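You operate a simulated robot arm through the tools that you are given. There is no shell and no other tool. Be economical: measure what you need, move in short steps, check, and stop when the job is done.

You run a simulated two-armed robot. Do the job below in one go: nothing can be reset, and whatever is moved stays where it is left.

## Task
Take the lid off the white jar and lay it down on the top of the packing bench.

Only the result counts: the job must be done as asked and must still hold three seconds after the hand-in. Knocking over, shifting, dropping, spilling or breaking anything else fails it. Lids that push on must go on centred and level and be pressed home; caps that screw on are set level and turned clockwise until they are tight.

## Robot
Two 7-joint arms with two-finger parallel grippers on one trunk, on a base that drives. Base frame: it is fixed to the floor where the robot stands at the start and does not move with it; the origin is under the middle of the robot, x ahead of it, y to its left, z up. Readings come in mm, degrees, newtons and seconds.
The left shoulder is at the start at [50, 165, 1080], the right one opposite. With the tool pointing down near the work surface each hand reaches from about 240 to 700 mm from the robot's upright axis, wherever it stands, measured 20 degrees to its own side. Payload 3.91 kg a hand.
The TCP of each hand is the grasp point between the finger pads, 30 mm short of the fingertips. In the tool frame z runs along the fingers and y along their closing line. The gripper opens to 110 mm. The fingers are 20 mm wide and 10 mm thick; the gripper's body (48 by 112 mm) begins 55 mm behind the TCP.
Orientation is told as [roll, pitch, yaw] about the base's x, y, z axes, in that order, counted from this pose: with the fingers straight down and closing along the base's y, the tool's x points along the base's -x, its y along +y and its z along -z.

## Interface
- The arms move only by the tool send_rows. It takes "left_commands", "right_commands" or both (then of equal length, played together; a hand with none holds still); each is a list of rows, each an object of numbers (a shift or turn left out is 0, a gripper value left out holds the last): "tx", "ty", "tz": the shift along the tool's x, y, z in mm; "ax", "ay", "az": the turn, a rotation vector about the tool's x, y, z in degrees; "jaw": the gripper command, from -1 (shut) to 1 (fully open), values between in proportion. In form: [{"tx": .., "ty": .., "tz": .., "ax": .., "ay": .., "az": .., "jaw": ..}, ...]. A call has 1 to 10 rows; each row shifts and turns the commanded pose from where the row before left it, along the tool's axes as they then stand. Rows are played at 5 a second. More than 50 mm and 8.6 degrees between two rows, or a gripper value outside its range, and nothing of the call is played. A pose out of reach is approached as far as the arm can. The call stops where the force on the tool passes 40 N (or 10 N more than at its start, if that is more) or the arm is blocked; 0.2 s more then pass. The fingers move at their own pace (about 45 mm/s each) and stop on an object; they squeeze with about 42 N. The grip force told is the motor's: it shows also when the fingers shut on nothing. Time passes only in rows, and 0.2 s behind the last, so rows that do not move let the fingers close. The reply holds the time, the measured pose of the TCP, the force on the tool along the base axes, the opening and the grip force, in the units named above and with some noise, with the torque about the TCP (base axes, N m) and any sound that the robot's microphone picked up, and new pictures: "show" is both (left out), scene, wrist or none (wrist: the cameras of the hands that moved).
- Cameras (640 x 400 px; columns grow to the right, rows downward): "scene" is now at [116, -19.3, 1256.2]; the picture's right is [-0.21, -0.98, 0.00], its down [-0.52, 0.11, -0.85] and it looks along [0.83, -0.17, -0.53] (base axes); focal length 283 px, centre (320, 200). "left" rides on the left gripper at [72, -17, -103] in its tool frame; the picture's right is [0.23, 0.97, 0.00], its down [-0.76, 0.18, -0.62] and it looks along [-0.61, 0.14, 0.78] (tool axes); focal length 222 px, centre (320, 200). "right" rides on the right gripper at [72, 17, -103] in its tool frame; the picture's right is [-0.23, 0.97, 0.00], its down [-0.76, -0.18, -0.62] and it looks along [-0.61, -0.14, 0.78] (tool axes); focal length 222 px, centre (320, 200). There is no depth. A picture from a camera that has moved, and an enlarged one, comes with that camera's place and axes in the base frame and with its lens.
- move_column(by): slides the trunk up (or, below 0, down) by that many mm; the arms and the scene camera ride with it, the base frame stays. It gives what a move gives, with no picture.
- roll_base(legs): drives the robot by 1 to 6 legs, each [ahead, left, turn to the left] in mm, mm and degrees, along the robot's own axes; the way and the turn of a leg run together, so that a leg with both is an arc; at most 1500 mm and 180 degrees a leg. The arms and the cameras ride along, it lands a little off, and it stops where it bumps. It gives what a move gives, and a new picture of the scene camera.
- turn_head(pan, tilt): turns the head with the scene camera to pan (to the left, within 80 degrees either way) and tilt (down, from -29 to 69), counted from straight ahead of the robot. It gives what a move gives, and a new picture of the scene camera.
- zoom(camera, box): a new picture of the part [left, top, right, bottom] of that camera's present view, enlarged. The clock stands still meanwhile.
- hand_in(): hands the job in; it is judged then, once.

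Go step by step. Nothing tells you exact positions but the pictures and the camera data: compare them with the known pose of the tool, close in by small moves and look again before you grip or let go. The budget is 120 turns and 260 pictures, counting those below and the enlarged ones. Unless the task says otherwise, let go and move clear before handing in, and close with one line.

The tools are called after "Call:" as a command line: name --argument value ..., lists and objects as JSON in quotes. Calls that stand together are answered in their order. send_rows: Moves the arms, as the interface text tells. Its arguments: {"type":"object","properties":{"left_commands":{"type":"array","items":{"type":"object","properties":{"tx":{"type":"number"},"ty":{"type":"number"},"tz":{"type":"number"},"ax":{"type":"number"},"ay":{"type":"number"},"az":{"type":"number"},"jaw":{"type":"number"}}}},"right_commands":{"type":"array","items":{"type":"object","properties":{"tx":{"type":"number"},"ty":{"type":"number"},"tz":{"type":"number"},"ax":{"type":"number"},"ay":{"type":"number"},"az":{"type":"number"},"jaw":{"type":"number"}}}},"show":{"type":"string","enum":["both","scene","wrist","none"]}},"required":[]} The other tools are called the same way: move_column (by) slides the trunk up or down; roll_base (legs) drives the base; turn_head (pan, tilt) turns the head that bears the scene camera; zoom (camera, box) takes an enlarged picture of a part of a camera's view; hand_in () hands the job in.

At the start:

```text
time_s: 0.0
left_tcp_pos: [407.2, 87.3, 1122.3]
left_orientation: [-0.1, -0.1, 0.2]
left_wrist_force: [0.8, 0.3, 0.0]
left_ft_torque: [-0.02, -0.02, 0.0]
left_finger_gap: 109.9
left_grasp_force: 0.0
right_tcp_pos: [385.2, -287.1, 1053.9]
right_orientation: [-0.1, 0.0, 0.0]
right_wrist_force: [-0.2, -0.3, -0.1]
right_ft_torque: [0.0, 0.0, 0.01]
right_finger_gap: 110.1
right_grasp_force: 0.1
trunk travel left (down, up): [-300.0, 203.0]
robot x, y, heading: [2.9, -1.8, 0.1]
head pan, tilt: [-11.8, 31.8]
```

scene: 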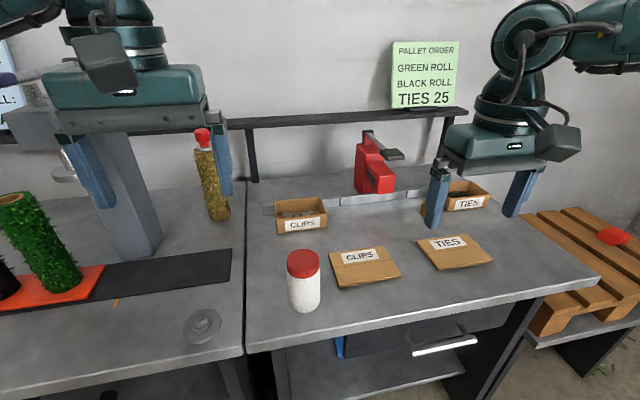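
right: 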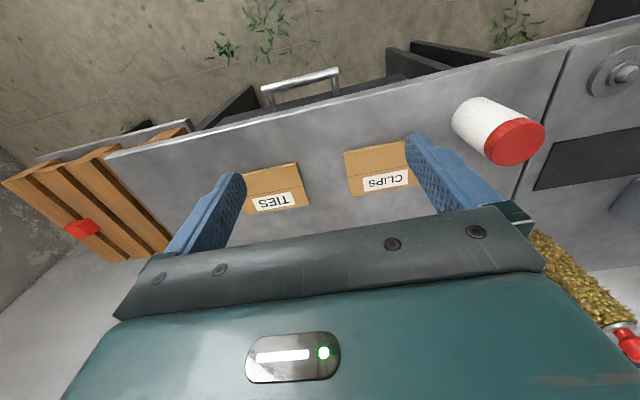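
left: 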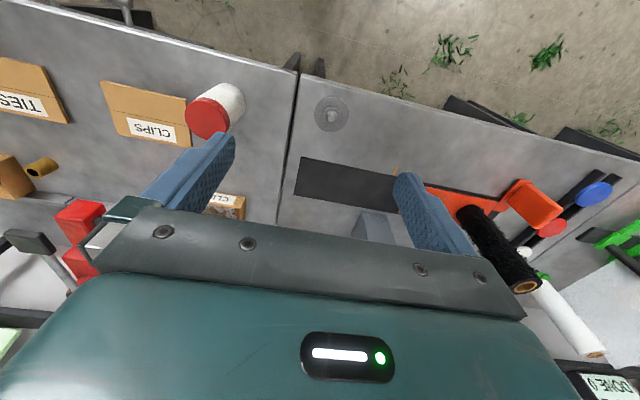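

I see a white jar with a red lid near (485, -63), with its top at about z 900. I'll look closer at the lid and around the benches first.

Call:
zoom --camera "scene" --box '[260, 230, 356, 320]'

Call:
zoom --camera "left" --box '[160, 60, 280, 150]'

Call:
turn_head --pan 35 --tilt 25

```text
4.44 times, centred on (308, 275) of scene
camera zoom: at [116.0, -19.3, 1256.2], right [-0.21, -0.98, 0.0], down [-0.52, 0.11, -0.85], along [0.83, -0.17, -0.53], focal length 1256 px, centre (373, -133)
```

zoom: 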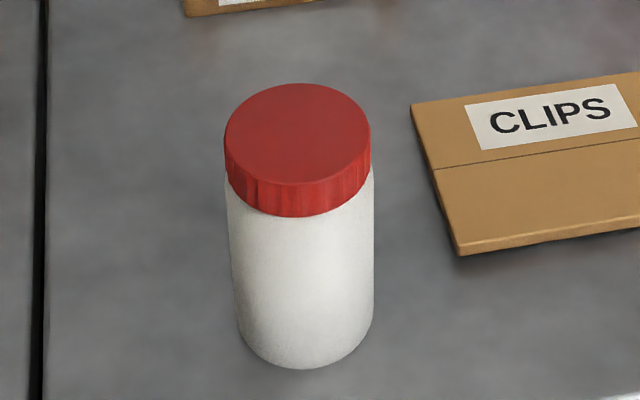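

```text
4.44 times, centred on (220, 105) of left
camera zoom: at [335.3, 70.1, 1224.6], right [-0.23, 0.97, 0.0], down [0.76, 0.18, 0.62], along [0.61, 0.14, -0.78], focal length 987 px, centre (764, 622)
```

zoom: 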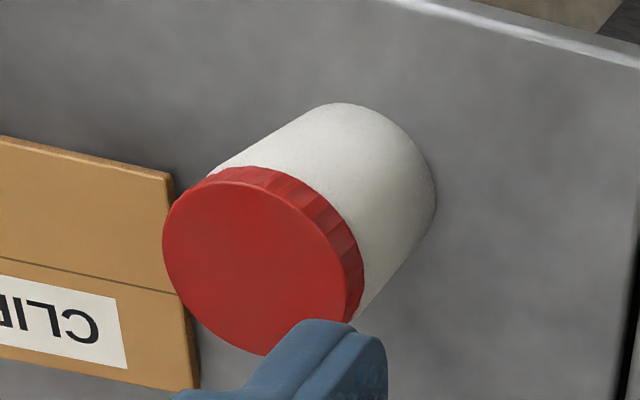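

```text
time_s: 1.1
left_tcp_pos: [408.2, 87.7, 1120.6]
left_orientation: [-0.1, -0.1, 0.1]
left_wrist_force: [-0.2, 0.4, 0.5]
left_ft_torque: [0.0, -0.01, -0.01]
left_finger_gap: 110.2
left_grasp_force: 0.1
right_tcp_pos: [385.1, -287.2, 1054.0]
right_orientation: [0.0, 0.0, 0.1]
right_wrist_force: [0.8, -0.7, 1.2]
right_ft_torque: [0.02, -0.01, -0.01]
right_finger_gap: 110.0
right_grasp_force: 0.2
trunk travel left (down, up): [-300.0, 203.0]
robot x, y, heading: [-1.7, -3.3, -0.1]
head pan, tilt: [35.0, 25.0]
camera scene: at [103.7, 51.9, 1266.9], right [0.57, -0.82, 0.0], down [-0.35, -0.24, -0.91], along [0.74, 0.52, -0.42], focal length 283 px, centre (320, 200)
```

scene: 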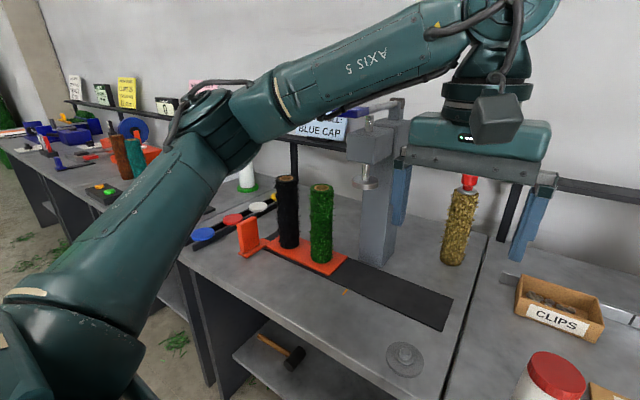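

The lid is ribbed, so it is probably a screw cap. The jar axis is about (477, -63) and the lid spans roughly z 889–907. I'll steady the jar body with the left hand and work the lid with the right, starting by turning the left hand to a forward tilt.

Call:
send_rows --left_commands '[{"az": 8.33, "jaw": 1}, {"az": 8.33}, {"az": 8.34}, {"ay": -7.15}, {"ay": -7.15}, {"ay": -7.14}, {"ay": -7.14}, {"ay": -7.14}, {"ay": -7.14}, {"ay": -7.14}]' --show "none"

Call:
turn_head --pan -6 --tilt 42

```text
time_s: 3.4
left_tcp_pos: [407.9, 86.3, 1121.6]
left_orientation: [-0.2, -50.2, -24.8]
left_wrist_force: [0.4, 0.5, -0.1]
left_ft_torque: [0.07, -0.01, 0.01]
left_finger_gap: 110.0
left_grasp_force: 0.1
right_tcp_pos: [384.6, -287.1, 1053.0]
right_orientation: [0.0, -0.1, 0.0]
right_wrist_force: [0.1, -0.3, 0.3]
right_ft_torque: [0.03, -0.01, 0.0]
right_finger_gap: 110.0
right_grasp_force: 0.0
trunk travel left (down, up): [-300.0, 203.0]
robot x, y, heading: [-1.5, 2.6, -0.1]
head pan, tilt: [35.0, 25.0]
```

```text
time_s: 4.4
left_tcp_pos: [408.5, 86.1, 1120.4]
left_orientation: [-0.1, -50.0, -24.9]
left_wrist_force: [-0.4, 0.2, -0.8]
left_ft_torque: [0.02, 0.0, -0.02]
left_finger_gap: 109.8
left_grasp_force: 0.0
right_tcp_pos: [385.4, -287.9, 1053.5]
right_orientation: [0.0, 0.1, 0.1]
right_wrist_force: [-0.2, 1.0, -0.7]
right_ft_torque: [0.01, 0.02, 0.0]
right_finger_gap: 109.8
right_grasp_force: 0.1
trunk travel left (down, up): [-300.0, 203.0]
robot x, y, heading: [1.1, 1.1, 0.3]
head pan, tilt: [-6.0, 42.0]
camera scene: at [111.4, -9.6, 1240.7], right [-0.1, -0.99, 0.0], down [-0.67, 0.07, -0.74], along [0.74, -0.08, -0.67], focal length 283 px, centre (320, 200)
```

scene: 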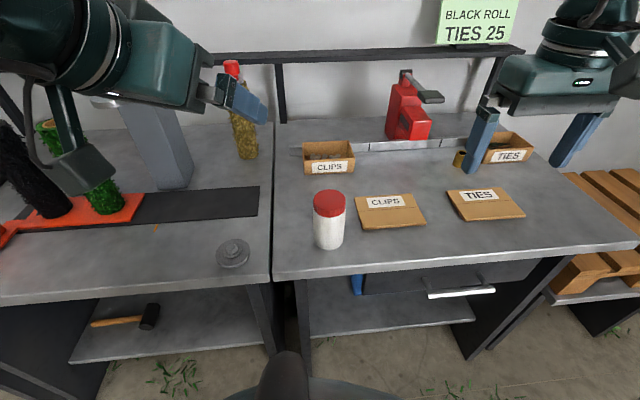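

Call:
send_rows --left_commands '[{"tx": 28, "ty": -21.3, "tz": 26.1}, {"tx": 28, "ty": -21.3, "tz": 26.1}, {"tx": 28, "ty": -21.3, "tz": 26.1}, {"tx": 28, "ty": -21.3, "tz": 26.1}, {"tx": 28, "ty": -21.3, "tz": 26.1}, {}]'

```text
time_s: 5.8
left_tcp_pos: [372.6, -14.6, 930.1]
left_orientation: [0.0, -50.1, -24.9]
left_wrist_force: [-0.4, -0.4, 0.9]
left_ft_torque: [-0.01, 0.0, -0.01]
left_finger_gap: 109.9
left_grasp_force: 0.1
right_tcp_pos: [385.0, -288.3, 1054.1]
right_orientation: [0.0, 0.0, 0.0]
right_wrist_force: [0.2, 0.1, -0.9]
right_ft_torque: [0.0, -0.03, -0.01]
right_finger_gap: 110.2
right_grasp_force: 0.1
trunk travel left (down, up): [-300.0, 203.0]
robot x, y, heading: [-2.9, -2.2, -0.1]
head pan, tilt: [-6.0, 42.0]
camera scene: at [111.3, -9.6, 1240.7], right [-0.1, -0.99, 0.0], down [-0.67, 0.07, -0.74], along [0.74, -0.08, -0.67], focal length 283 px, centre (320, 200)
camera left: at [251.5, 24.2, 939.8], right [0.28, 0.94, -0.17], down [0.09, 0.16, 0.98], along [0.96, -0.29, -0.04], focal length 222 px, centre (320, 200)
```

scene: 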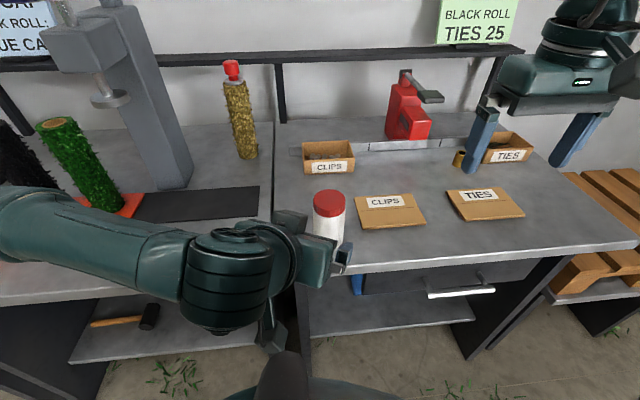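
left: 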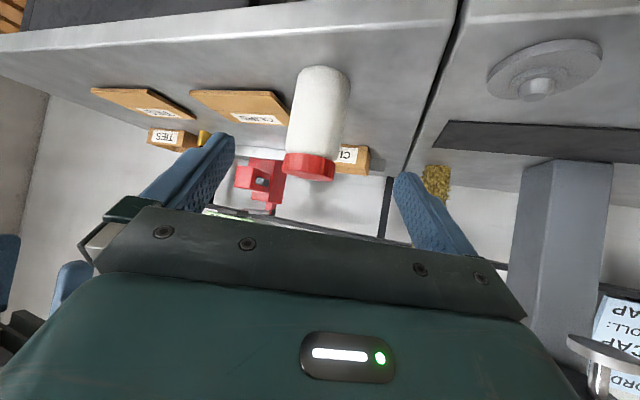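

Jar is centred between the left fingers. I'll advance most of the way and check.

Call:
send_rows --left_commands '[{"tz": 25}, {"tz": 25}, {"tz": 25}, {"tz": 20}, {}]'

```text
time_s: 7.0
left_tcp_pos: [436.4, -45.4, 868.6]
left_orientation: [0.0, -50.0, -24.9]
left_wrist_force: [0.0, 0.2, 0.2]
left_ft_torque: [0.0, 0.01, 0.01]
left_finger_gap: 109.9
left_grasp_force: 0.2
right_tcp_pos: [385.5, -286.9, 1054.4]
right_orientation: [0.0, 0.0, 0.0]
right_wrist_force: [-0.1, -0.1, 0.8]
right_ft_torque: [0.02, -0.03, -0.04]
right_finger_gap: 110.4
right_grasp_force: 0.1
trunk travel left (down, up): [-300.0, 203.0]
robot x, y, heading: [-1.7, 0.9, 0.2]
head pan, tilt: [-6.0, 42.0]
camera scene: at [111.3, -9.6, 1240.7], right [-0.1, -0.99, 0.0], down [-0.67, 0.07, -0.74], along [0.74, -0.08, -0.67], focal length 283 px, centre (320, 200)
camera left: at [315.7, -8.1, 878.3], right [0.28, 0.94, -0.17], down [0.09, 0.16, 0.98], along [0.96, -0.29, -0.04], focal length 222 px, centre (320, 200)
```

scene: 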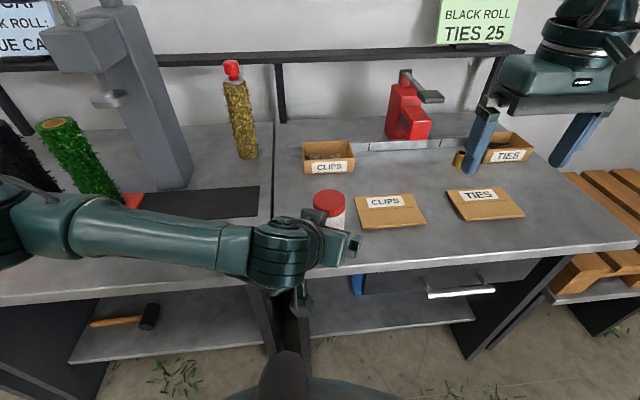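
left: 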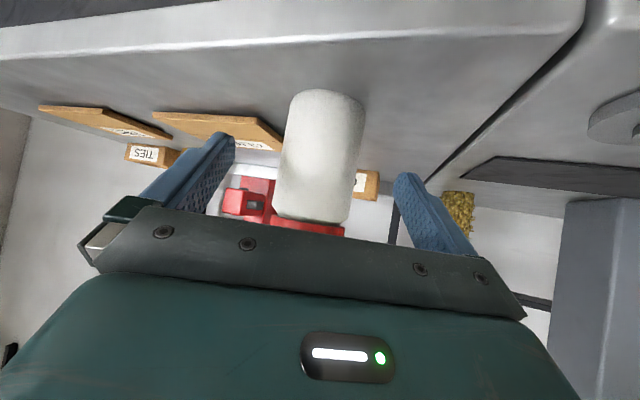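

Call:
send_rows --left_commands '[{"tz": 12}, {"tz": 12}, {"tz": 8}, {}]' --show "wrist"

Call:
zoom --camera "scene" --box '[240, 170, 400, 270]'

```text
time_s: 8.0
left_tcp_pos: [460.3, -56.7, 848.1]
left_orientation: [0.0, -50.1, -24.9]
left_wrist_force: [-0.2, 1.1, -0.8]
left_ft_torque: [0.02, 0.0, -0.02]
left_finger_gap: 110.0
left_grasp_force: 0.1
right_tcp_pos: [385.7, -287.5, 1054.6]
right_orientation: [0.0, 0.0, 0.0]
right_wrist_force: [-0.1, 0.7, 0.6]
right_ft_torque: [-0.02, -0.01, -0.02]
right_finger_gap: 110.1
right_grasp_force: 0.1
trunk travel left (down, up): [-300.0, 203.0]
robot x, y, heading: [5.2, -0.1, -0.1]
head pan, tilt: [-6.0, 42.0]
camera left: at [339.7, -18.2, 858.5], right [0.28, 0.94, -0.17], down [0.09, 0.16, 0.98], along [0.96, -0.29, -0.04], focal length 222 px, centre (320, 200)
```

left: 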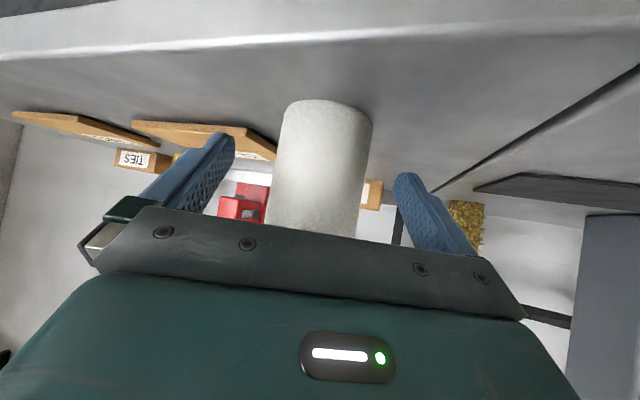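

```text
4.00 times, centred on (320, 220) of scene
camera zoom: at [111.3, -9.6, 1240.7], right [-0.1, -0.99, 0.0], down [-0.67, 0.07, -0.74], along [0.74, -0.08, -0.67], focal length 1131 px, centre (320, 120)
```

zoom: 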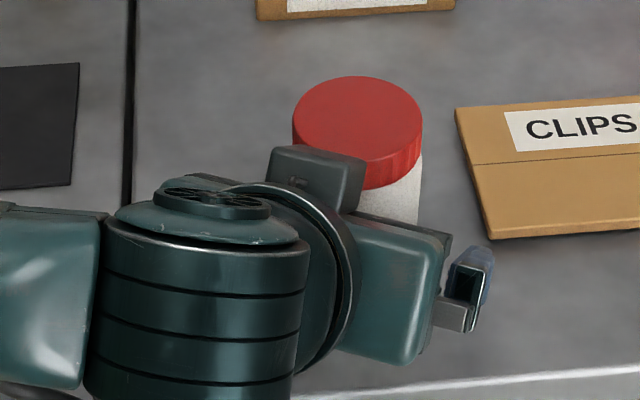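

Jar projects right on the left grip centre. Closing the left hand on the body.

Call:
send_rows --left_commands '[{"jaw": 0.3}, {"jaw": 0.1}, {"jaw": -0.1}, {"jaw": -0.3}, {"jaw": -1}, {"jaw": -1}, {}, {}]' --show "both"

```text
time_s: 9.8
left_tcp_pos: [461.0, -55.3, 847.5]
left_orientation: [0.1, -50.1, -25.0]
left_wrist_force: [0.1, 0.7, 0.9]
left_ft_torque: [-0.04, 0.06, 0.01]
left_finger_gap: 57.4
left_grasp_force: 41.7
right_tcp_pos: [385.6, -286.9, 1053.9]
right_orientation: [0.0, 0.0, -0.1]
right_wrist_force: [-0.9, -0.2, 0.2]
right_ft_torque: [0.02, 0.0, 0.01]
right_finger_gap: 110.0
right_grasp_force: 0.0
trunk travel left (down, up): [-300.0, 203.0]
robot x, y, heading: [-2.6, -0.2, -0.1]
head pan, tilt: [-6.0, 42.0]
camera scene: at [111.3, -9.6, 1240.7], right [-0.1, -0.99, 0.0], down [-0.67, 0.07, -0.74], along [0.74, -0.08, -0.67], focal length 283 px, centre (320, 200)
camera left: at [339.6, -18.1, 858.7], right [0.28, 0.94, -0.17], down [0.09, 0.16, 0.98], along [0.96, -0.29, -0.04], focal length 222 px, centre (320, 200)
```

scene: 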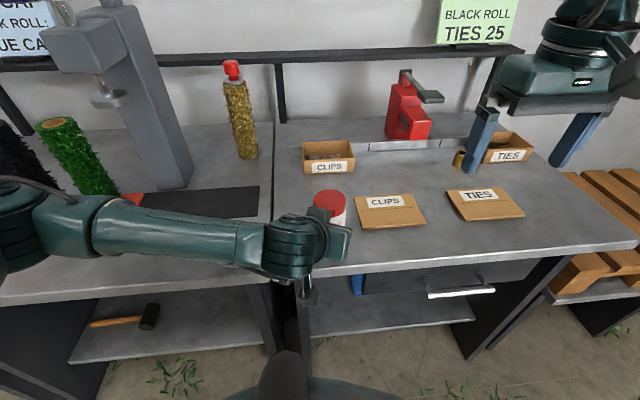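
left: 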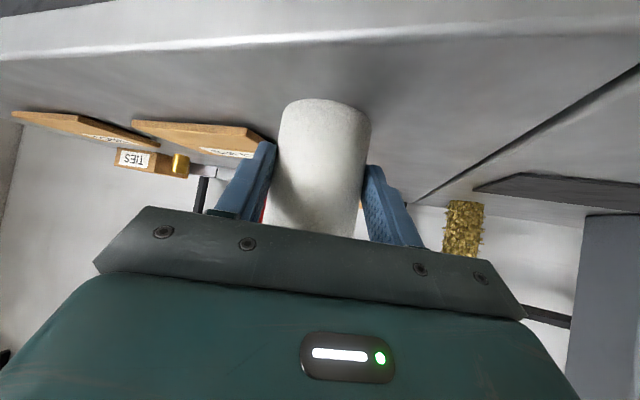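

Jar is held firmly (57.4 mm). Now bringing the right hand above the lid and turning it clockwise for a long unscrewing stroke.

Call:
send_rows --right_commands '[{"tx": -17.6, "ty": 45, "jaw": 0.5}, {"tx": -17.6, "ty": 45}, {"tx": -17.6, "ty": 45}, {"tx": -17.6, "ty": 45}, {"tx": -17.6, "ty": 45}, {"az": 7.5}, {"az": 7.5}, {"az": 7.5}, {"az": 7.5}, {}]' --show "both"

```text
time_s: 12.0
left_tcp_pos: [459.5, -56.7, 847.3]
left_orientation: [-0.1, -49.9, -24.9]
left_wrist_force: [-0.1, -1.2, -0.2]
left_ft_torque: [-0.1, 0.02, -0.02]
left_finger_gap: 57.9
left_grasp_force: 41.8
right_tcp_pos: [445.7, -126.9, 1054.9]
right_orientation: [0.1, 0.0, -26.4]
right_wrist_force: [0.4, 0.0, 0.2]
right_ft_torque: [-0.03, 0.02, -0.03]
right_finger_gap: 82.3
right_grasp_force: 0.1
right hand out of reach, approached as far as the arm can: row 4, 5, 9
trunk travel left (down, up): [-300.0, 203.0]
robot x, y, heading: [-3.7, 0.8, -0.1]
head pan, tilt: [-6.0, 42.0]
camera scene: at [111.3, -9.7, 1240.7], right [-0.1, -0.99, 0.0], down [-0.67, 0.07, -0.74], along [0.74, -0.08, -0.67], focal length 283 px, centre (320, 200)
camera right: at [389.2, -80.0, 1158.7], right [0.64, 0.77, 0.0], down [0.6, -0.5, 0.62], along [0.48, -0.4, -0.78], focal length 222 px, centre (320, 200)
```

scene: 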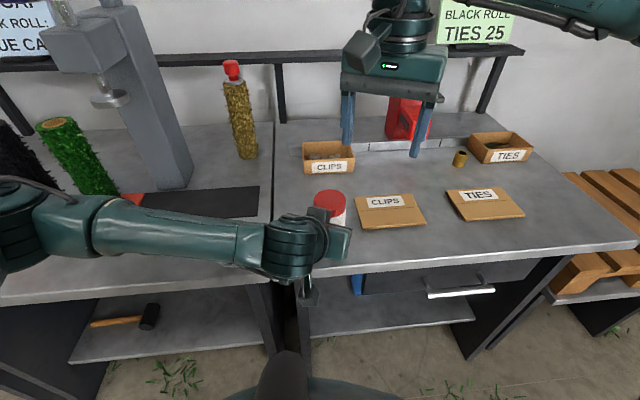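
right: 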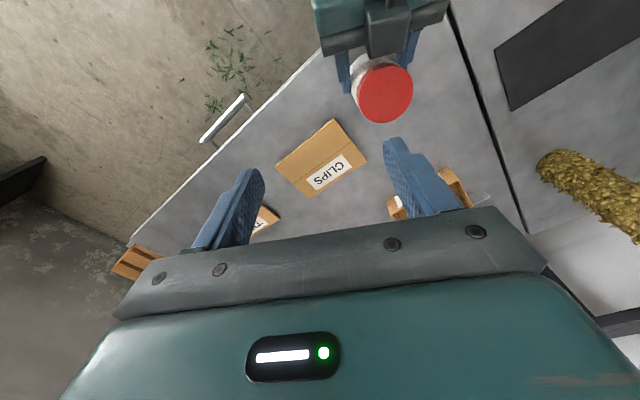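

The right hand couldn't reach that far at this height. I'll lower it and try again.

Call:
send_rows --right_commands '[{"tz": 30}, {"tz": 30}, {"tz": 30}, {}]' --show "both"

```text
time_s: 13.0
left_tcp_pos: [460.1, -55.4, 847.6]
left_orientation: [0.0, -50.0, -24.9]
left_wrist_force: [-0.4, -0.3, -0.3]
left_ft_torque: [-0.09, 0.03, -0.03]
left_finger_gap: 57.5
left_grasp_force: 42.0
right_tcp_pos: [445.8, -125.5, 964.4]
right_orientation: [0.2, 0.1, -26.2]
right_wrist_force: [0.3, 0.3, 0.2]
right_ft_torque: [0.0, 0.03, -0.01]
right_finger_gap: 82.6
right_grasp_force: 0.0
trunk travel left (down, up): [-300.0, 203.0]
robot x, y, heading: [-2.1, 3.3, 0.4]
head pan, tilt: [-6.0, 42.0]
camera scene: at [111.3, -9.7, 1240.7], right [-0.1, -0.99, 0.0], down [-0.67, 0.07, -0.74], along [0.74, -0.08, -0.67], focal length 283 px, centre (320, 200)
camera right: at [388.9, -78.8, 1067.7], right [0.63, 0.77, 0.0], down [0.6, -0.5, 0.62], along [0.48, -0.39, -0.78], focal length 222 px, centre (320, 200)
```

scene: 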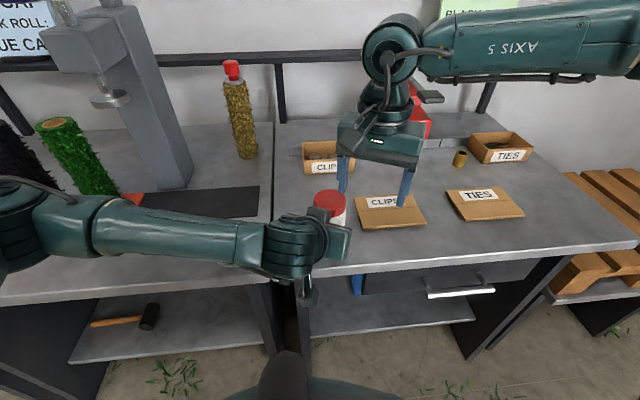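
right: 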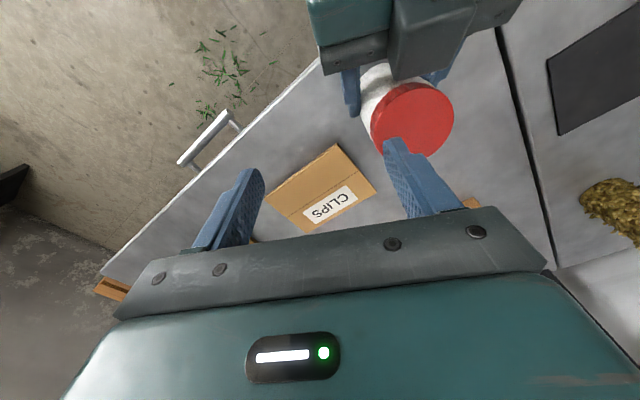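

Call:
send_rows --right_commands '[{"tx": 1, "ty": 17.5}, {"tx": 1, "ty": 17.5}, {"tx": 1, "ty": 17.5}, {"tx": 1, "ty": 17.5}, {}]' --show "both"

```text
time_s: 14.2
left_tcp_pos: [460.5, -55.3, 847.8]
left_orientation: [0.0, -50.0, -24.9]
left_wrist_force: [0.3, 0.3, 0.1]
left_ft_torque: [-0.08, 0.05, -0.01]
left_finger_gap: 57.2
left_grasp_force: 42.1
right_tcp_pos: [445.6, -121.4, 966.3]
right_orientation: [0.1, 0.0, -26.4]
right_wrist_force: [-0.7, 0.0, -0.3]
right_ft_torque: [0.01, 0.0, -0.01]
right_finger_gap: 82.4
right_grasp_force: 0.2
right hand out of reach, approached as far as the arm can: row 1, 2, 3, 4
trunk travel left (down, up): [-300.0, 203.0]
robot x, y, heading: [1.1, -3.0, 0.1]
head pan, tilt: [-6.0, 42.0]
camera scene: at [111.3, -9.6, 1240.7], right [-0.1, -0.99, 0.0], down [-0.67, 0.07, -0.74], along [0.74, -0.08, -0.67], focal length 283 px, centre (320, 200)
camera right: at [387.9, -73.8, 1070.6], right [0.63, 0.77, 0.0], down [0.6, -0.5, 0.62], along [0.48, -0.39, -0.78], focal length 222 px, centre (320, 200)
```

scene: 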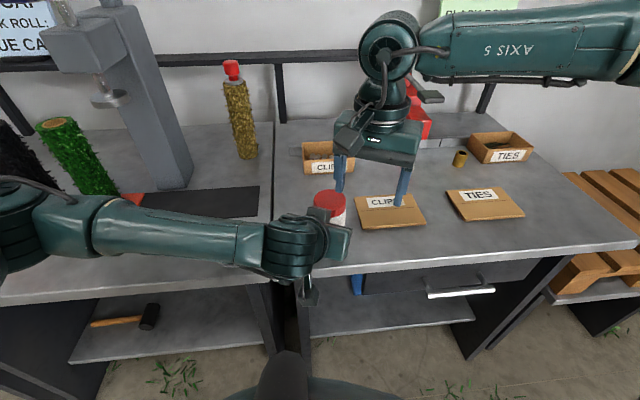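
right: 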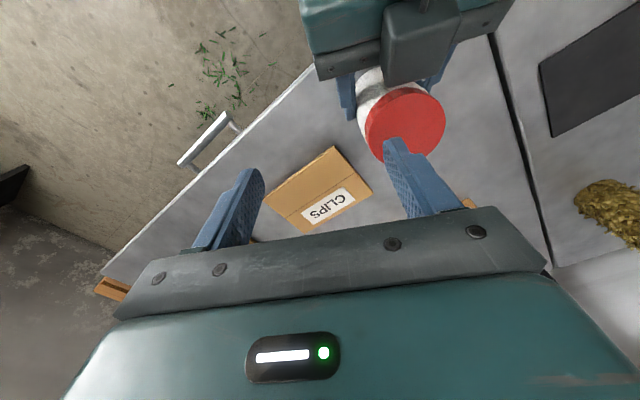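

Probably a wrist or joint limit tied to this clockwise yaw. I'll turn counter-clockwise and try the move again.

Call:
send_rows --right_commands '[{"az": -8}, {"az": -8}, {"az": -8}, {"az": -8}, {"az": -8}, {"az": -8}, {}]' --show "none"

```text
time_s: 15.8
left_tcp_pos: [459.3, -55.8, 847.6]
left_orientation: [0.0, -50.1, -24.9]
left_wrist_force: [-1.3, 0.5, 1.3]
left_ft_torque: [-0.02, 0.09, 0.01]
left_finger_gap: 57.4
left_grasp_force: 41.8
right_tcp_pos: [444.6, -121.8, 966.2]
right_orientation: [0.0, 0.1, 21.9]
right_wrist_force: [0.1, -0.5, 0.1]
right_ft_torque: [-0.03, -0.03, 0.0]
right_finger_gap: 82.6
right_grasp_force: 0.1
trunk travel left (down, up): [-300.0, 203.0]
robot x, y, heading: [-0.6, -1.3, -0.3]
head pan, tilt: [-6.0, 42.0]
```

Call:
send_rows --right_commands '[{"tx": -26.4, "ty": -10.7}, {"tx": -7.5, "ty": 18.5}, {"tx": -7.5, "ty": 18.5}, {"tx": -7.5, "ty": 18.6}, {}]' --show "both"

```text
time_s: 17.0
left_tcp_pos: [461.2, -55.6, 847.5]
left_orientation: [-0.1, -50.0, -24.8]
left_wrist_force: [0.1, 0.1, 0.9]
left_ft_torque: [-0.07, 0.02, 0.01]
left_finger_gap: 57.4
left_grasp_force: 42.1
right_tcp_pos: [440.4, -118.8, 973.4]
right_orientation: [0.1, 0.0, 21.8]
right_wrist_force: [-0.3, 0.8, 0.8]
right_ft_torque: [0.02, 0.03, 0.0]
right_finger_gap: 82.6
right_grasp_force: 0.1
right hand out of reach, approached as far as the arm can: row 1, 2, 3, 4
trunk travel left (down, up): [-300.0, 203.0]
robot x, y, heading: [-2.9, -0.5, 0.1]
head pan, tilt: [-6.0, 42.0]
camera scene: at [111.3, -9.6, 1240.7], right [-0.1, -0.99, 0.0], down [-0.67, 0.07, -0.74], along [0.74, -0.08, -0.67], focal length 283 px, centre (320, 200)
camera right: at [367.3, -129.0, 1077.6], right [-0.15, 0.99, 0.0], down [0.77, 0.12, 0.62], along [0.62, 0.1, -0.78], focal length 222 px, centre (320, 200)
```

scene: 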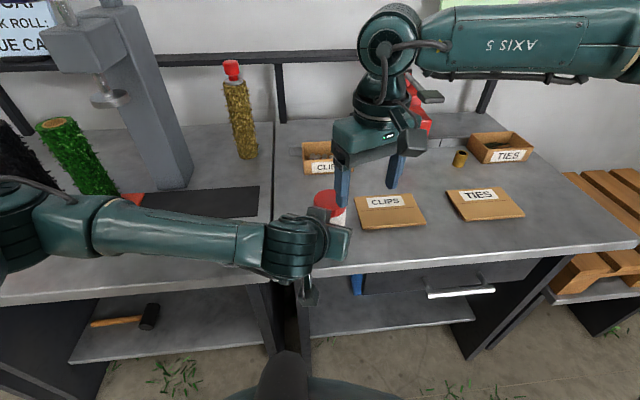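
right: 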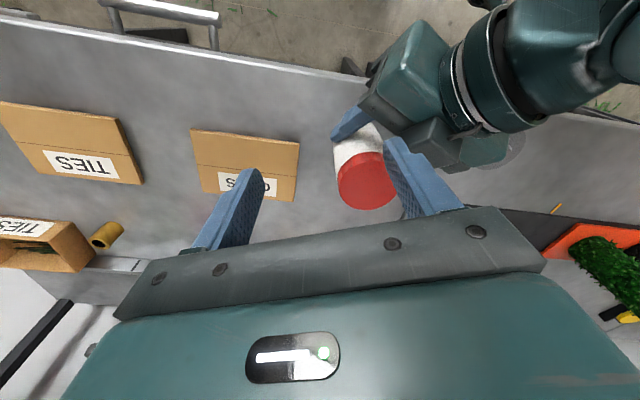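

The limit is positional: the right hand can't reach that far inward. I'll release the jar, back both hands off, and drive the robot left so the jar lies on the right arm's own side.

Call:
send_rows --left_commands '[{"jaw": 1}, {}, {}, {"tz": -25}, {"tz": -30}, {"tz": -35}, {"tz": -40}, {"tx": -45}, {"tx": -45}, {}]' --right_commands '[{}, {"tx": -8, "ty": -20, "tz": -30}, {"tx": -8, "ty": -30, "tz": -30}, {"ty": -30}, {"ty": -30}, {"ty": -30}, {"ty": -30}, {}, {}, {}]' --show "scene"

```text
time_s: 19.2
left_tcp_pos: [425.4, -39.5, 1004.6]
left_orientation: [-0.1, -50.0, -24.9]
left_wrist_force: [0.6, -0.5, 0.3]
left_ft_torque: [0.01, 0.01, 0.02]
left_finger_gap: 109.9
left_grasp_force: 0.0
right_tcp_pos: [518.0, -271.1, 1032.5]
right_orientation: [0.0, 0.0, 21.7]
right_wrist_force: [-1.0, -0.4, -0.3]
right_ft_torque: [-0.01, 0.0, 0.0]
right_finger_gap: 82.4
right_grasp_force: 0.1
trunk travel left (down, up): [-300.0, 203.0]
robot x, y, heading: [-0.3, 0.8, -0.1]
head pan, tilt: [-6.0, 42.0]
camera scene: at [111.3, -9.6, 1240.7], right [-0.1, -0.99, 0.0], down [-0.67, 0.07, -0.74], along [0.74, -0.08, -0.67], focal length 283 px, centre (320, 200)
```

scene: 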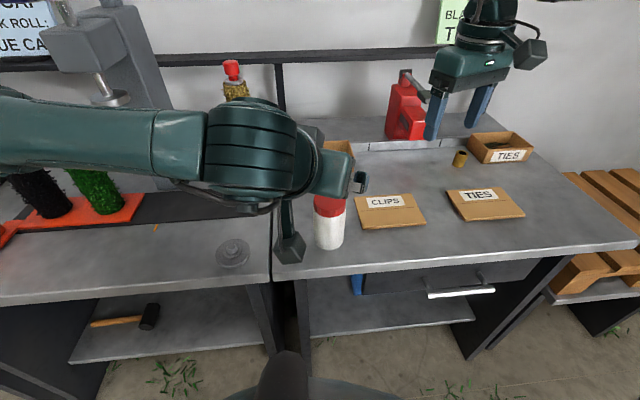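

Call:
roll_base --legs '[[0, 95, 0]]'

```text
time_s: 20.4
left_tcp_pos: [424.9, 55.4, 1004.7]
left_orientation: [-0.1, -50.0, -24.9]
left_wrist_force: [0.8, -0.2, -0.6]
left_ft_torque: [-0.02, 0.01, -0.01]
left_finger_gap: 110.1
left_grasp_force: 0.0
right_tcp_pos: [517.9, -175.4, 1033.3]
right_orientation: [0.0, 0.1, 21.7]
right_wrist_force: [-0.1, 0.0, 0.0]
right_ft_torque: [-0.01, 0.01, -0.02]
right_finger_gap: 82.7
right_grasp_force: 0.0
trunk travel left (down, up): [-300.0, 203.0]
robot x, y, heading: [0.7, 97.2, -0.2]
head pan, tilt: [-6.0, 42.0]
camera scene: at [111.4, 85.5, 1240.7], right [-0.11, -0.99, 0.0], down [-0.67, 0.07, -0.74], along [0.74, -0.08, -0.67], focal length 283 px, centre (320, 200)
```

scene: 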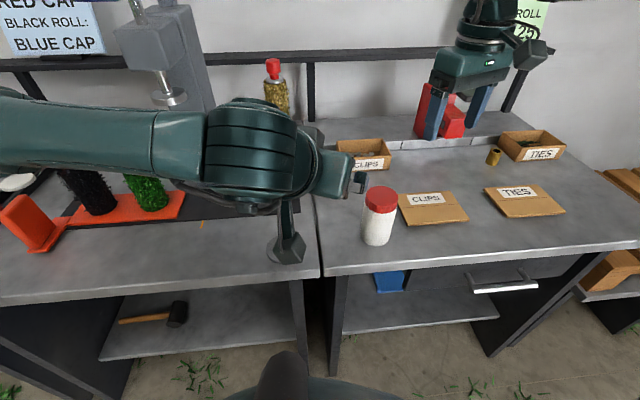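

Call:
send_rows --right_commands '[{"az": 7.45}, {"az": 7.45}, {"az": 7.45}, {"az": 7.45}, {"az": 7.4}, {"az": 7.4}, {"az": 7.4}, {}]' --show "none"

Call:
send_rows --right_commands '[{"tx": 32.3, "ty": 24.8, "tz": 15}, {"tx": 32.3, "ty": 24.8, "tz": 15}, {"tx": 32.3, "ty": 24.8, "tz": 15}, {}]'

```text
time_s: 22.2
left_tcp_pos: [424.5, 55.4, 1004.9]
left_orientation: [0.1, -49.9, -24.9]
left_wrist_force: [-1.0, 0.7, 0.1]
left_ft_torque: [0.01, -0.03, 0.01]
left_finger_gap: 110.2
left_grasp_force: 0.2
right_tcp_pos: [517.1, -178.1, 1033.5]
right_orientation: [0.1, 0.1, -30.5]
right_wrist_force: [-0.1, -0.9, 0.0]
right_ft_torque: [-0.01, -0.03, -0.02]
right_finger_gap: 82.5
right_grasp_force: 0.0
trunk travel left (down, up): [-300.0, 203.0]
robot x, y, heading: [-1.4, 95.8, 0.1]
head pan, tilt: [-6.0, 42.0]
```

```text
time_s: 23.2
left_tcp_pos: [424.8, 54.7, 1005.2]
left_orientation: [0.0, -50.1, -24.9]
left_wrist_force: [-0.8, 0.9, -1.2]
left_ft_torque: [0.03, -0.01, 0.02]
left_finger_gap: 110.2
left_grasp_force: 0.1
right_tcp_pos: [474.6, -62.8, 989.8]
right_orientation: [0.1, 0.0, -30.3]
right_wrist_force: [0.9, 0.8, -0.1]
right_ft_torque: [0.0, -0.03, -0.03]
right_finger_gap: 82.5
right_grasp_force: 0.1
trunk travel left (down, up): [-300.0, 203.0]
robot x, y, heading: [-1.3, 95.0, -0.1]
head pan, tilt: [-6.0, 42.0]
camera scene: at [111.3, 84.8, 1240.7], right [-0.11, -0.99, 0.0], down [-0.67, 0.07, -0.74], along [0.74, -0.08, -0.67], focal length 283 px, centre (320, 200)
camera right: at [420.9, -11.6, 1094.3], right [0.69, 0.73, 0.0], down [0.57, -0.54, 0.62], along [0.45, -0.43, -0.78], focal length 222 px, centre (320, 200)
```

scene: 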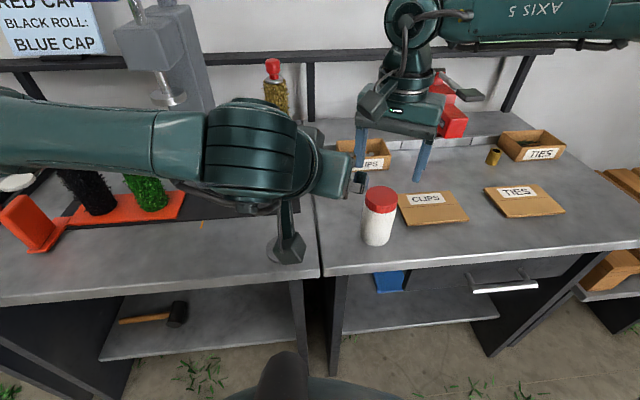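
right: 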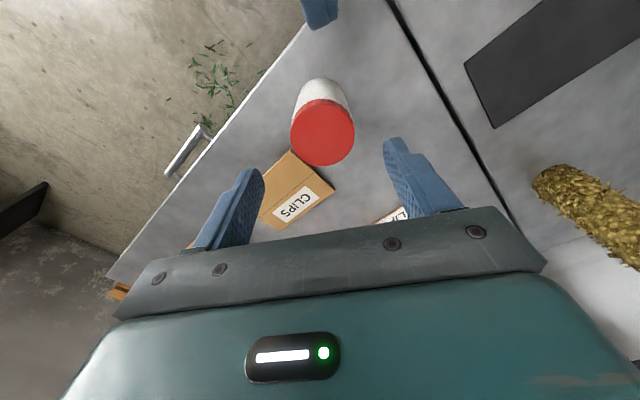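

Right hand can hover over the lid. Now the left hand comes in again, pointing more sideways.

Call:
send_rows --left_commands '[{"ax": 5.1, "az": 4.3}, {"ax": 5.1, "az": 4.3}, {"ax": 5.1, "az": 4.3}, {"tx": 18.3, "ty": -16, "tz": 17.1}, {"tx": 18.3, "ty": -16, "tz": 17.1}, {"tx": 18.3, "ty": -16, "tz": 17.1}, {}]'

```text
time_s: 24.8
left_tcp_pos: [392.2, 18.1, 927.5]
left_orientation: [0.1, -50.0, -45.0]
left_wrist_force: [0.3, -0.9, 0.6]
left_ft_torque: [-0.02, 0.04, 0.04]
left_finger_gap: 110.1
left_grasp_force: 0.1
right_tcp_pos: [474.7, -62.5, 990.1]
right_orientation: [0.1, 0.0, -30.3]
right_wrist_force: [-0.4, 0.6, 0.0]
right_ft_torque: [0.0, 0.01, 0.0]
right_finger_gap: 82.7
right_grasp_force: 0.0
trunk travel left (down, up): [-300.0, 203.0]
robot x, y, heading: [-1.4, 95.9, -0.1]
head pan, tilt: [-6.0, 42.0]
camera scene: at [111.4, 84.9, 1240.7], right [-0.11, -0.99, 0.0], down [-0.67, 0.07, -0.74], along [0.74, -0.08, -0.67], focal length 283 px, centre (320, 200)
camera left: at [292.4, 94.8, 939.4], right [0.59, 0.79, -0.17], down [0.13, 0.12, 0.98], along [0.8, -0.6, -0.04], focal length 222 px, centre (320, 200)
```

scene: 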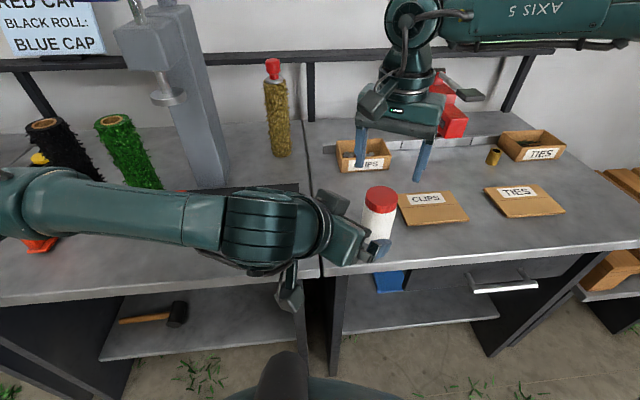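
left: 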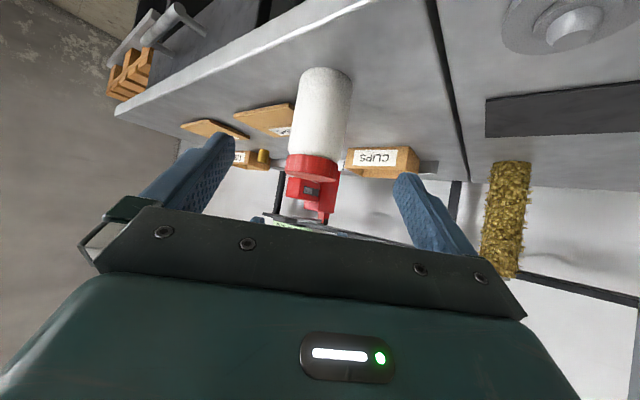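

Call:
send_rows --left_commands '[{"tz": 25}, {"tz": 25}, {"tz": 25}, {"tz": 20}, {"tz": 15, "tx": -1, "ty": 1}, {"tz": 12, "tx": -1}, {"tz": 6}, {}]'

```text
time_s: 26.6
left_tcp_pos: [463.3, -51.7, 846.9]
left_orientation: [0.0, -50.0, -45.0]
left_wrist_force: [-0.4, 0.2, 0.0]
left_ft_torque: [-0.01, -0.02, 0.01]
left_finger_gap: 110.2
left_grasp_force: 0.0
right_tcp_pos: [475.0, -64.6, 990.7]
right_orientation: [0.1, 0.0, -30.3]
right_wrist_force: [0.0, -0.4, 0.1]
right_ft_torque: [0.0, 0.01, -0.04]
right_finger_gap: 82.4
right_grasp_force: 0.1
trunk travel left (down, up): [-300.0, 203.0]
robot x, y, heading: [1.6, 95.7, -0.2]
head pan, tilt: [-6.0, 42.0]
camera scene: at [111.4, 84.9, 1240.7], right [-0.11, -0.99, 0.0], down [-0.67, 0.07, -0.74], along [0.74, -0.08, -0.67], focal length 283 px, centre (320, 200)
camera left: at [363.7, 25.0, 858.7], right [0.59, 0.79, -0.17], down [0.13, 0.12, 0.98], along [0.8, -0.6, -0.04], focal length 222 px, centre (320, 200)
```

scene: 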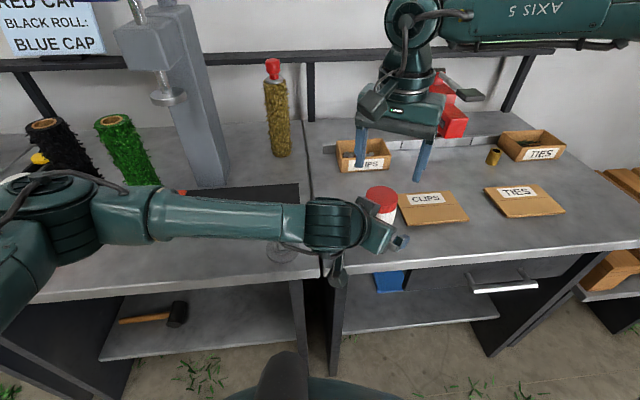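
left: 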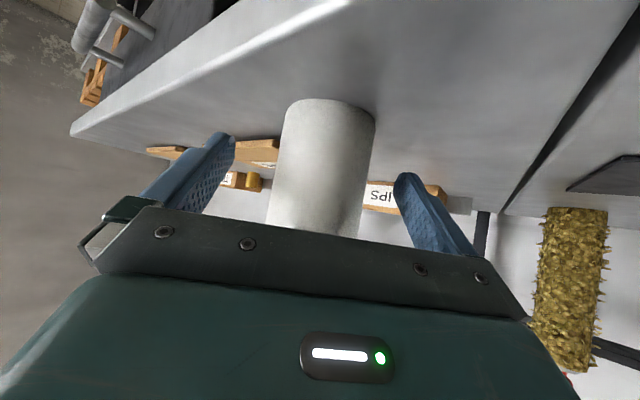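

Call:
send_rows --left_commands '[{"ty": 2, "jaw": 0.3}, {"jaw": 0.1}, {"jaw": -0.1}, {"jaw": -0.3}, {"jaw": -1}, {"jaw": -1}, {}, {}]' --right_commands '[{"az": 8}, {"az": 8}, {"az": 8}, {"az": 8}, {"az": 8}, {}, {}, {}]'

```text
time_s: 28.4
left_tcp_pos: [466.1, -49.8, 848.0]
left_orientation: [0.0, -50.0, -45.1]
left_wrist_force: [-0.5, 1.1, 0.2]
left_ft_torque: [-0.02, 0.1, -0.01]
left_finger_gap: 57.8
left_grasp_force: 42.4
right_tcp_pos: [472.3, -63.7, 989.1]
right_orientation: [0.1, 0.1, -70.2]
right_wrist_force: [-0.6, 0.0, 0.1]
right_ft_torque: [0.02, -0.01, 0.01]
right_finger_gap: 82.6
right_grasp_force: 0.0
trunk travel left (down, up): [-300.0, 203.0]
robot x, y, heading: [-4.3, 94.2, 0.1]
head pan, tilt: [-6.0, 42.0]
camera scene: at [111.3, 84.8, 1240.7], right [-0.11, -0.99, 0.0], down [-0.67, 0.07, -0.74], along [0.74, -0.08, -0.67], focal length 283 px, centre (320, 200)
camera right: at [463.8, 10.3, 1092.1], right [0.99, 0.11, 0.0], down [0.09, -0.78, 0.62], along [0.07, -0.62, -0.78], focal length 222 px, centre (320, 200)
camera left: at [365.1, 27.2, 858.9], right [0.59, 0.79, -0.17], down [0.13, 0.12, 0.98], along [0.8, -0.6, -0.04], focal length 222 px, centre (320, 200)
```

scene: 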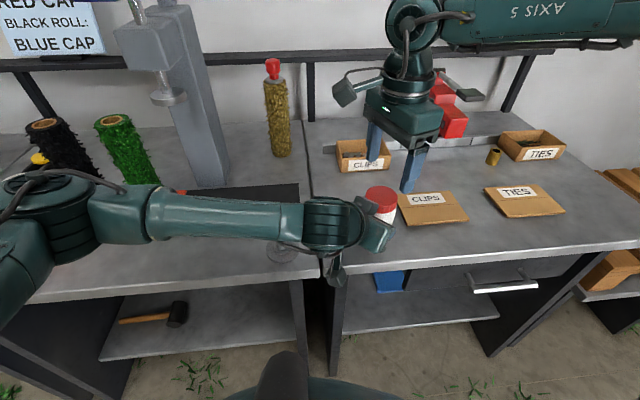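
right: 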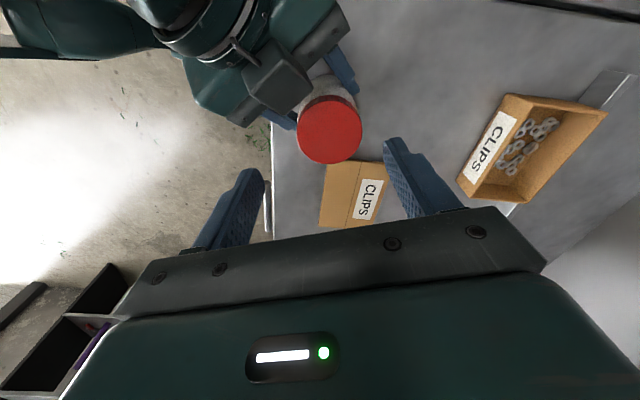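
left: 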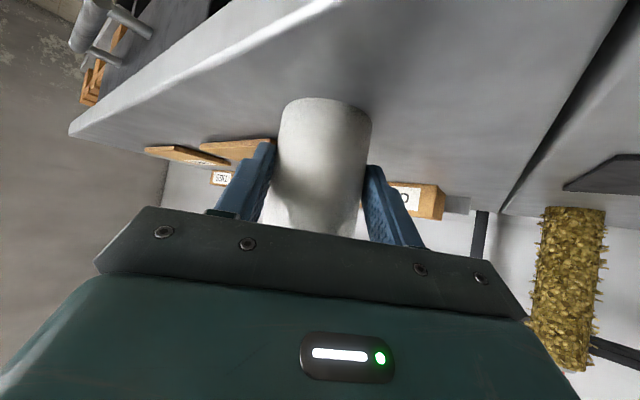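

Call:
zoom --camera "right" --box '[250, 70, 410, 170]'

Call:
zoom --camera "scene" --box '[320, 120, 448, 260]'

```text
4.00 times, centred on (330, 120) of right
camera zoom: at [463.8, 10.3, 1092.1], right [0.99, 0.11, 0.0], down [0.09, -0.78, 0.62], along [0.07, -0.62, -0.78], focal length 888 px, centre (280, 520)
```

zoom: 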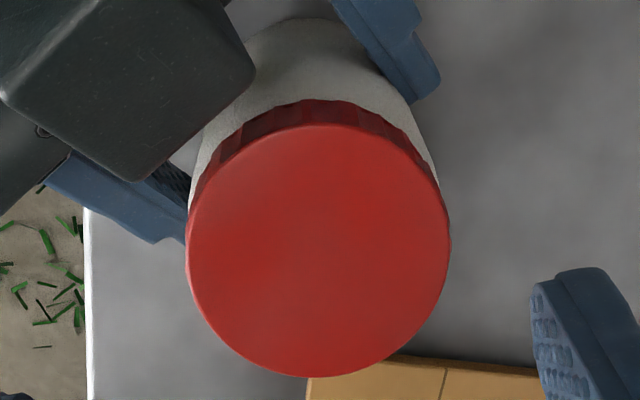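

```text
2.86 times, centred on (384, 190) of scene
camera zoom: at [111.3, 84.8, 1240.7], right [-0.11, -0.99, 0.0], down [-0.67, 0.07, -0.74], along [0.74, -0.08, -0.67], focal length 808 px, centre (137, 229)
```

zoom: 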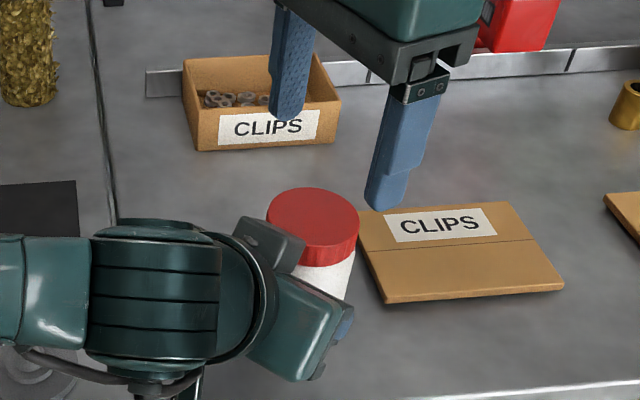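

Jar held. The lid is about 6–8 mm further along the closing line; I'll shift and descend to just above it, then look again.

Call:
send_rows --right_commands '[{"ty": 6}, {"tz": 20}, {"tz": 21}, {}]' --show "both"

Call:
zoom --camera "scene" --box '[320, 120, 448, 260]'

```text
time_s: 29.4
left_tcp_pos: [465.5, -50.3, 848.1]
left_orientation: [0.1, -50.0, -45.0]
left_wrist_force: [-0.5, 0.4, 0.0]
left_ft_torque: [-0.02, 0.03, -0.01]
left_finger_gap: 57.7
left_grasp_force: 42.6
right_tcp_pos: [478.8, -62.7, 946.3]
right_orientation: [-0.1, 0.1, -70.4]
right_wrist_force: [-0.2, -0.1, -0.5]
right_ft_torque: [0.0, -0.01, 0.0]
right_finger_gap: 82.6
right_grasp_force: 0.0
trunk travel left (down, up): [-300.0, 203.0]
robot x, y, heading: [3.3, 92.5, -0.1]
head pan, tilt: [-6.0, 42.0]
camera scene: at [111.4, 84.8, 1240.6], right [-0.11, -0.99, 0.0], down [-0.67, 0.07, -0.74], along [0.74, -0.08, -0.67], focal length 283 px, centre (320, 200)
camera right: at [471.1, 11.6, 1051.4], right [0.99, 0.11, 0.0], down [0.09, -0.78, 0.62], along [0.07, -0.62, -0.78], focal length 222 px, centre (320, 200)
```

scene: 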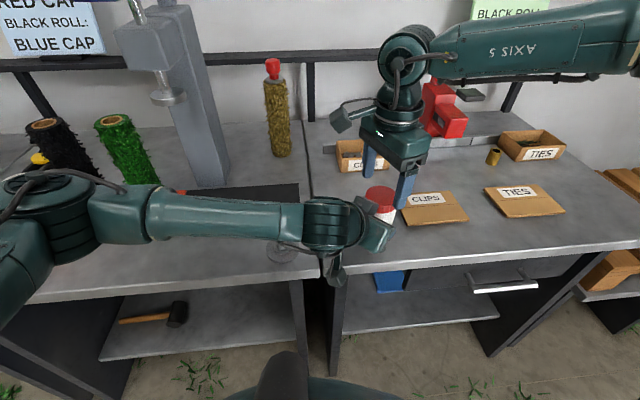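
right: 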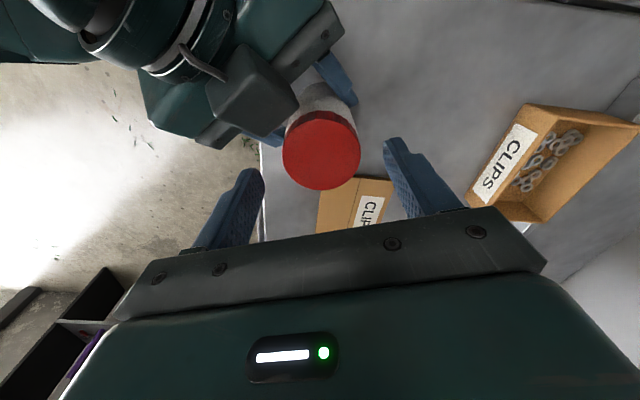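

```text
2.86 times, centred on (384, 190) of scene
camera zoom: at [111.4, 84.8, 1240.6], right [-0.11, -0.99, 0.0], down [-0.67, 0.07, -0.74], along [0.74, -0.08, -0.67], focal length 808 px, centre (137, 229)
```

zoom: 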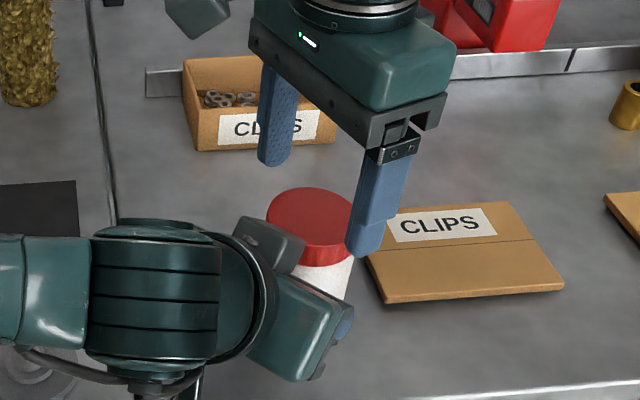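

Call:
zoom --camera "right" --box '[230, 80, 422, 200]'

```text
3.33 times, centred on (326, 140) of right
camera zoom: at [471.1, 11.6, 1051.4], right [0.99, 0.11, 0.0], down [0.09, -0.78, 0.62], along [0.07, -0.62, -0.78], focal length 740 px, centre (300, 400)
```

zoom: 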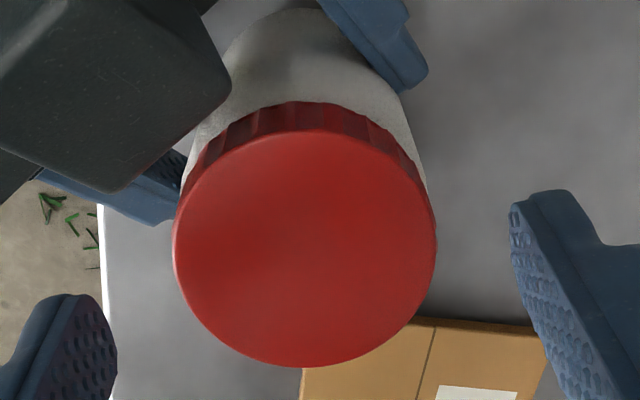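

Call:
send_rows --right_commands '[{"tx": 2, "ty": 1}, {"tz": 10}, {"tz": 8}, {"tz": 7}, {}]' --show "wrist"

Call:
zoom --camera "scene" --box '[320, 120, 448, 260]'

```text
time_s: 30.6
left_tcp_pos: [466.7, -49.8, 848.8]
left_orientation: [-0.1, -50.0, -45.1]
left_wrist_force: [1.1, 0.9, 0.8]
left_ft_torque: [-0.04, 0.06, 0.0]
left_finger_gap: 57.8
left_grasp_force: 41.3
right_tcp_pos: [478.6, -59.7, 921.0]
right_orientation: [0.1, 0.0, -70.4]
right_wrist_force: [-0.4, -0.1, 0.0]
right_ft_torque: [0.0, -0.02, 0.03]
right_finger_gap: 82.6
right_grasp_force: 0.1
trunk travel left (down, up): [-300.0, 203.0]
robot x, y, heading: [-2.2, 95.2, -0.1]
head pan, tilt: [-6.0, 42.0]
camera right: at [471.0, 15.2, 1025.0], right [0.99, 0.11, 0.0], down [0.09, -0.78, 0.62], along [0.07, -0.62, -0.78], focal length 222 px, centre (320, 200)
```

right: 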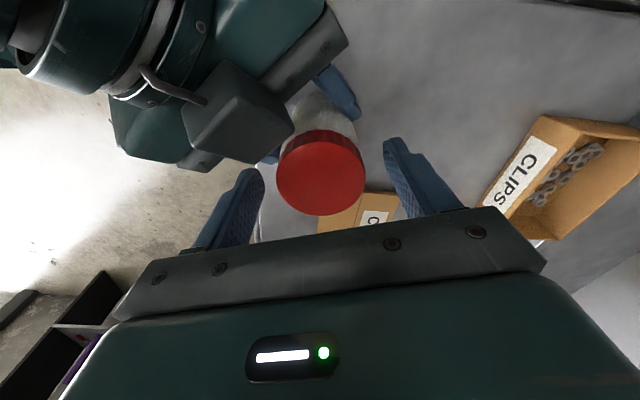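

```text
2.86 times, centred on (384, 190) of scene
camera zoom: at [111.4, 84.9, 1240.7], right [-0.11, -0.99, 0.0], down [-0.67, 0.07, -0.74], along [0.74, -0.08, -0.67], focal length 808 px, centre (137, 229)
```

zoom: 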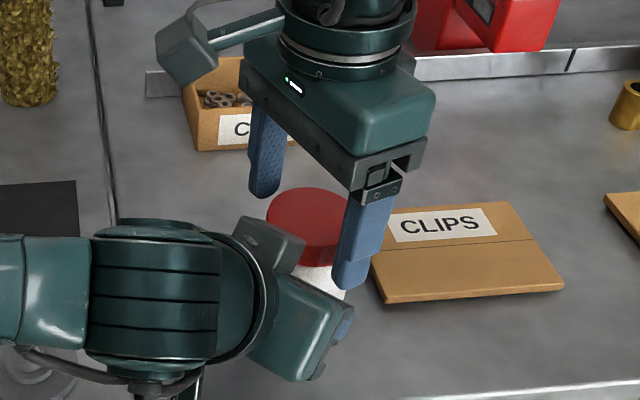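

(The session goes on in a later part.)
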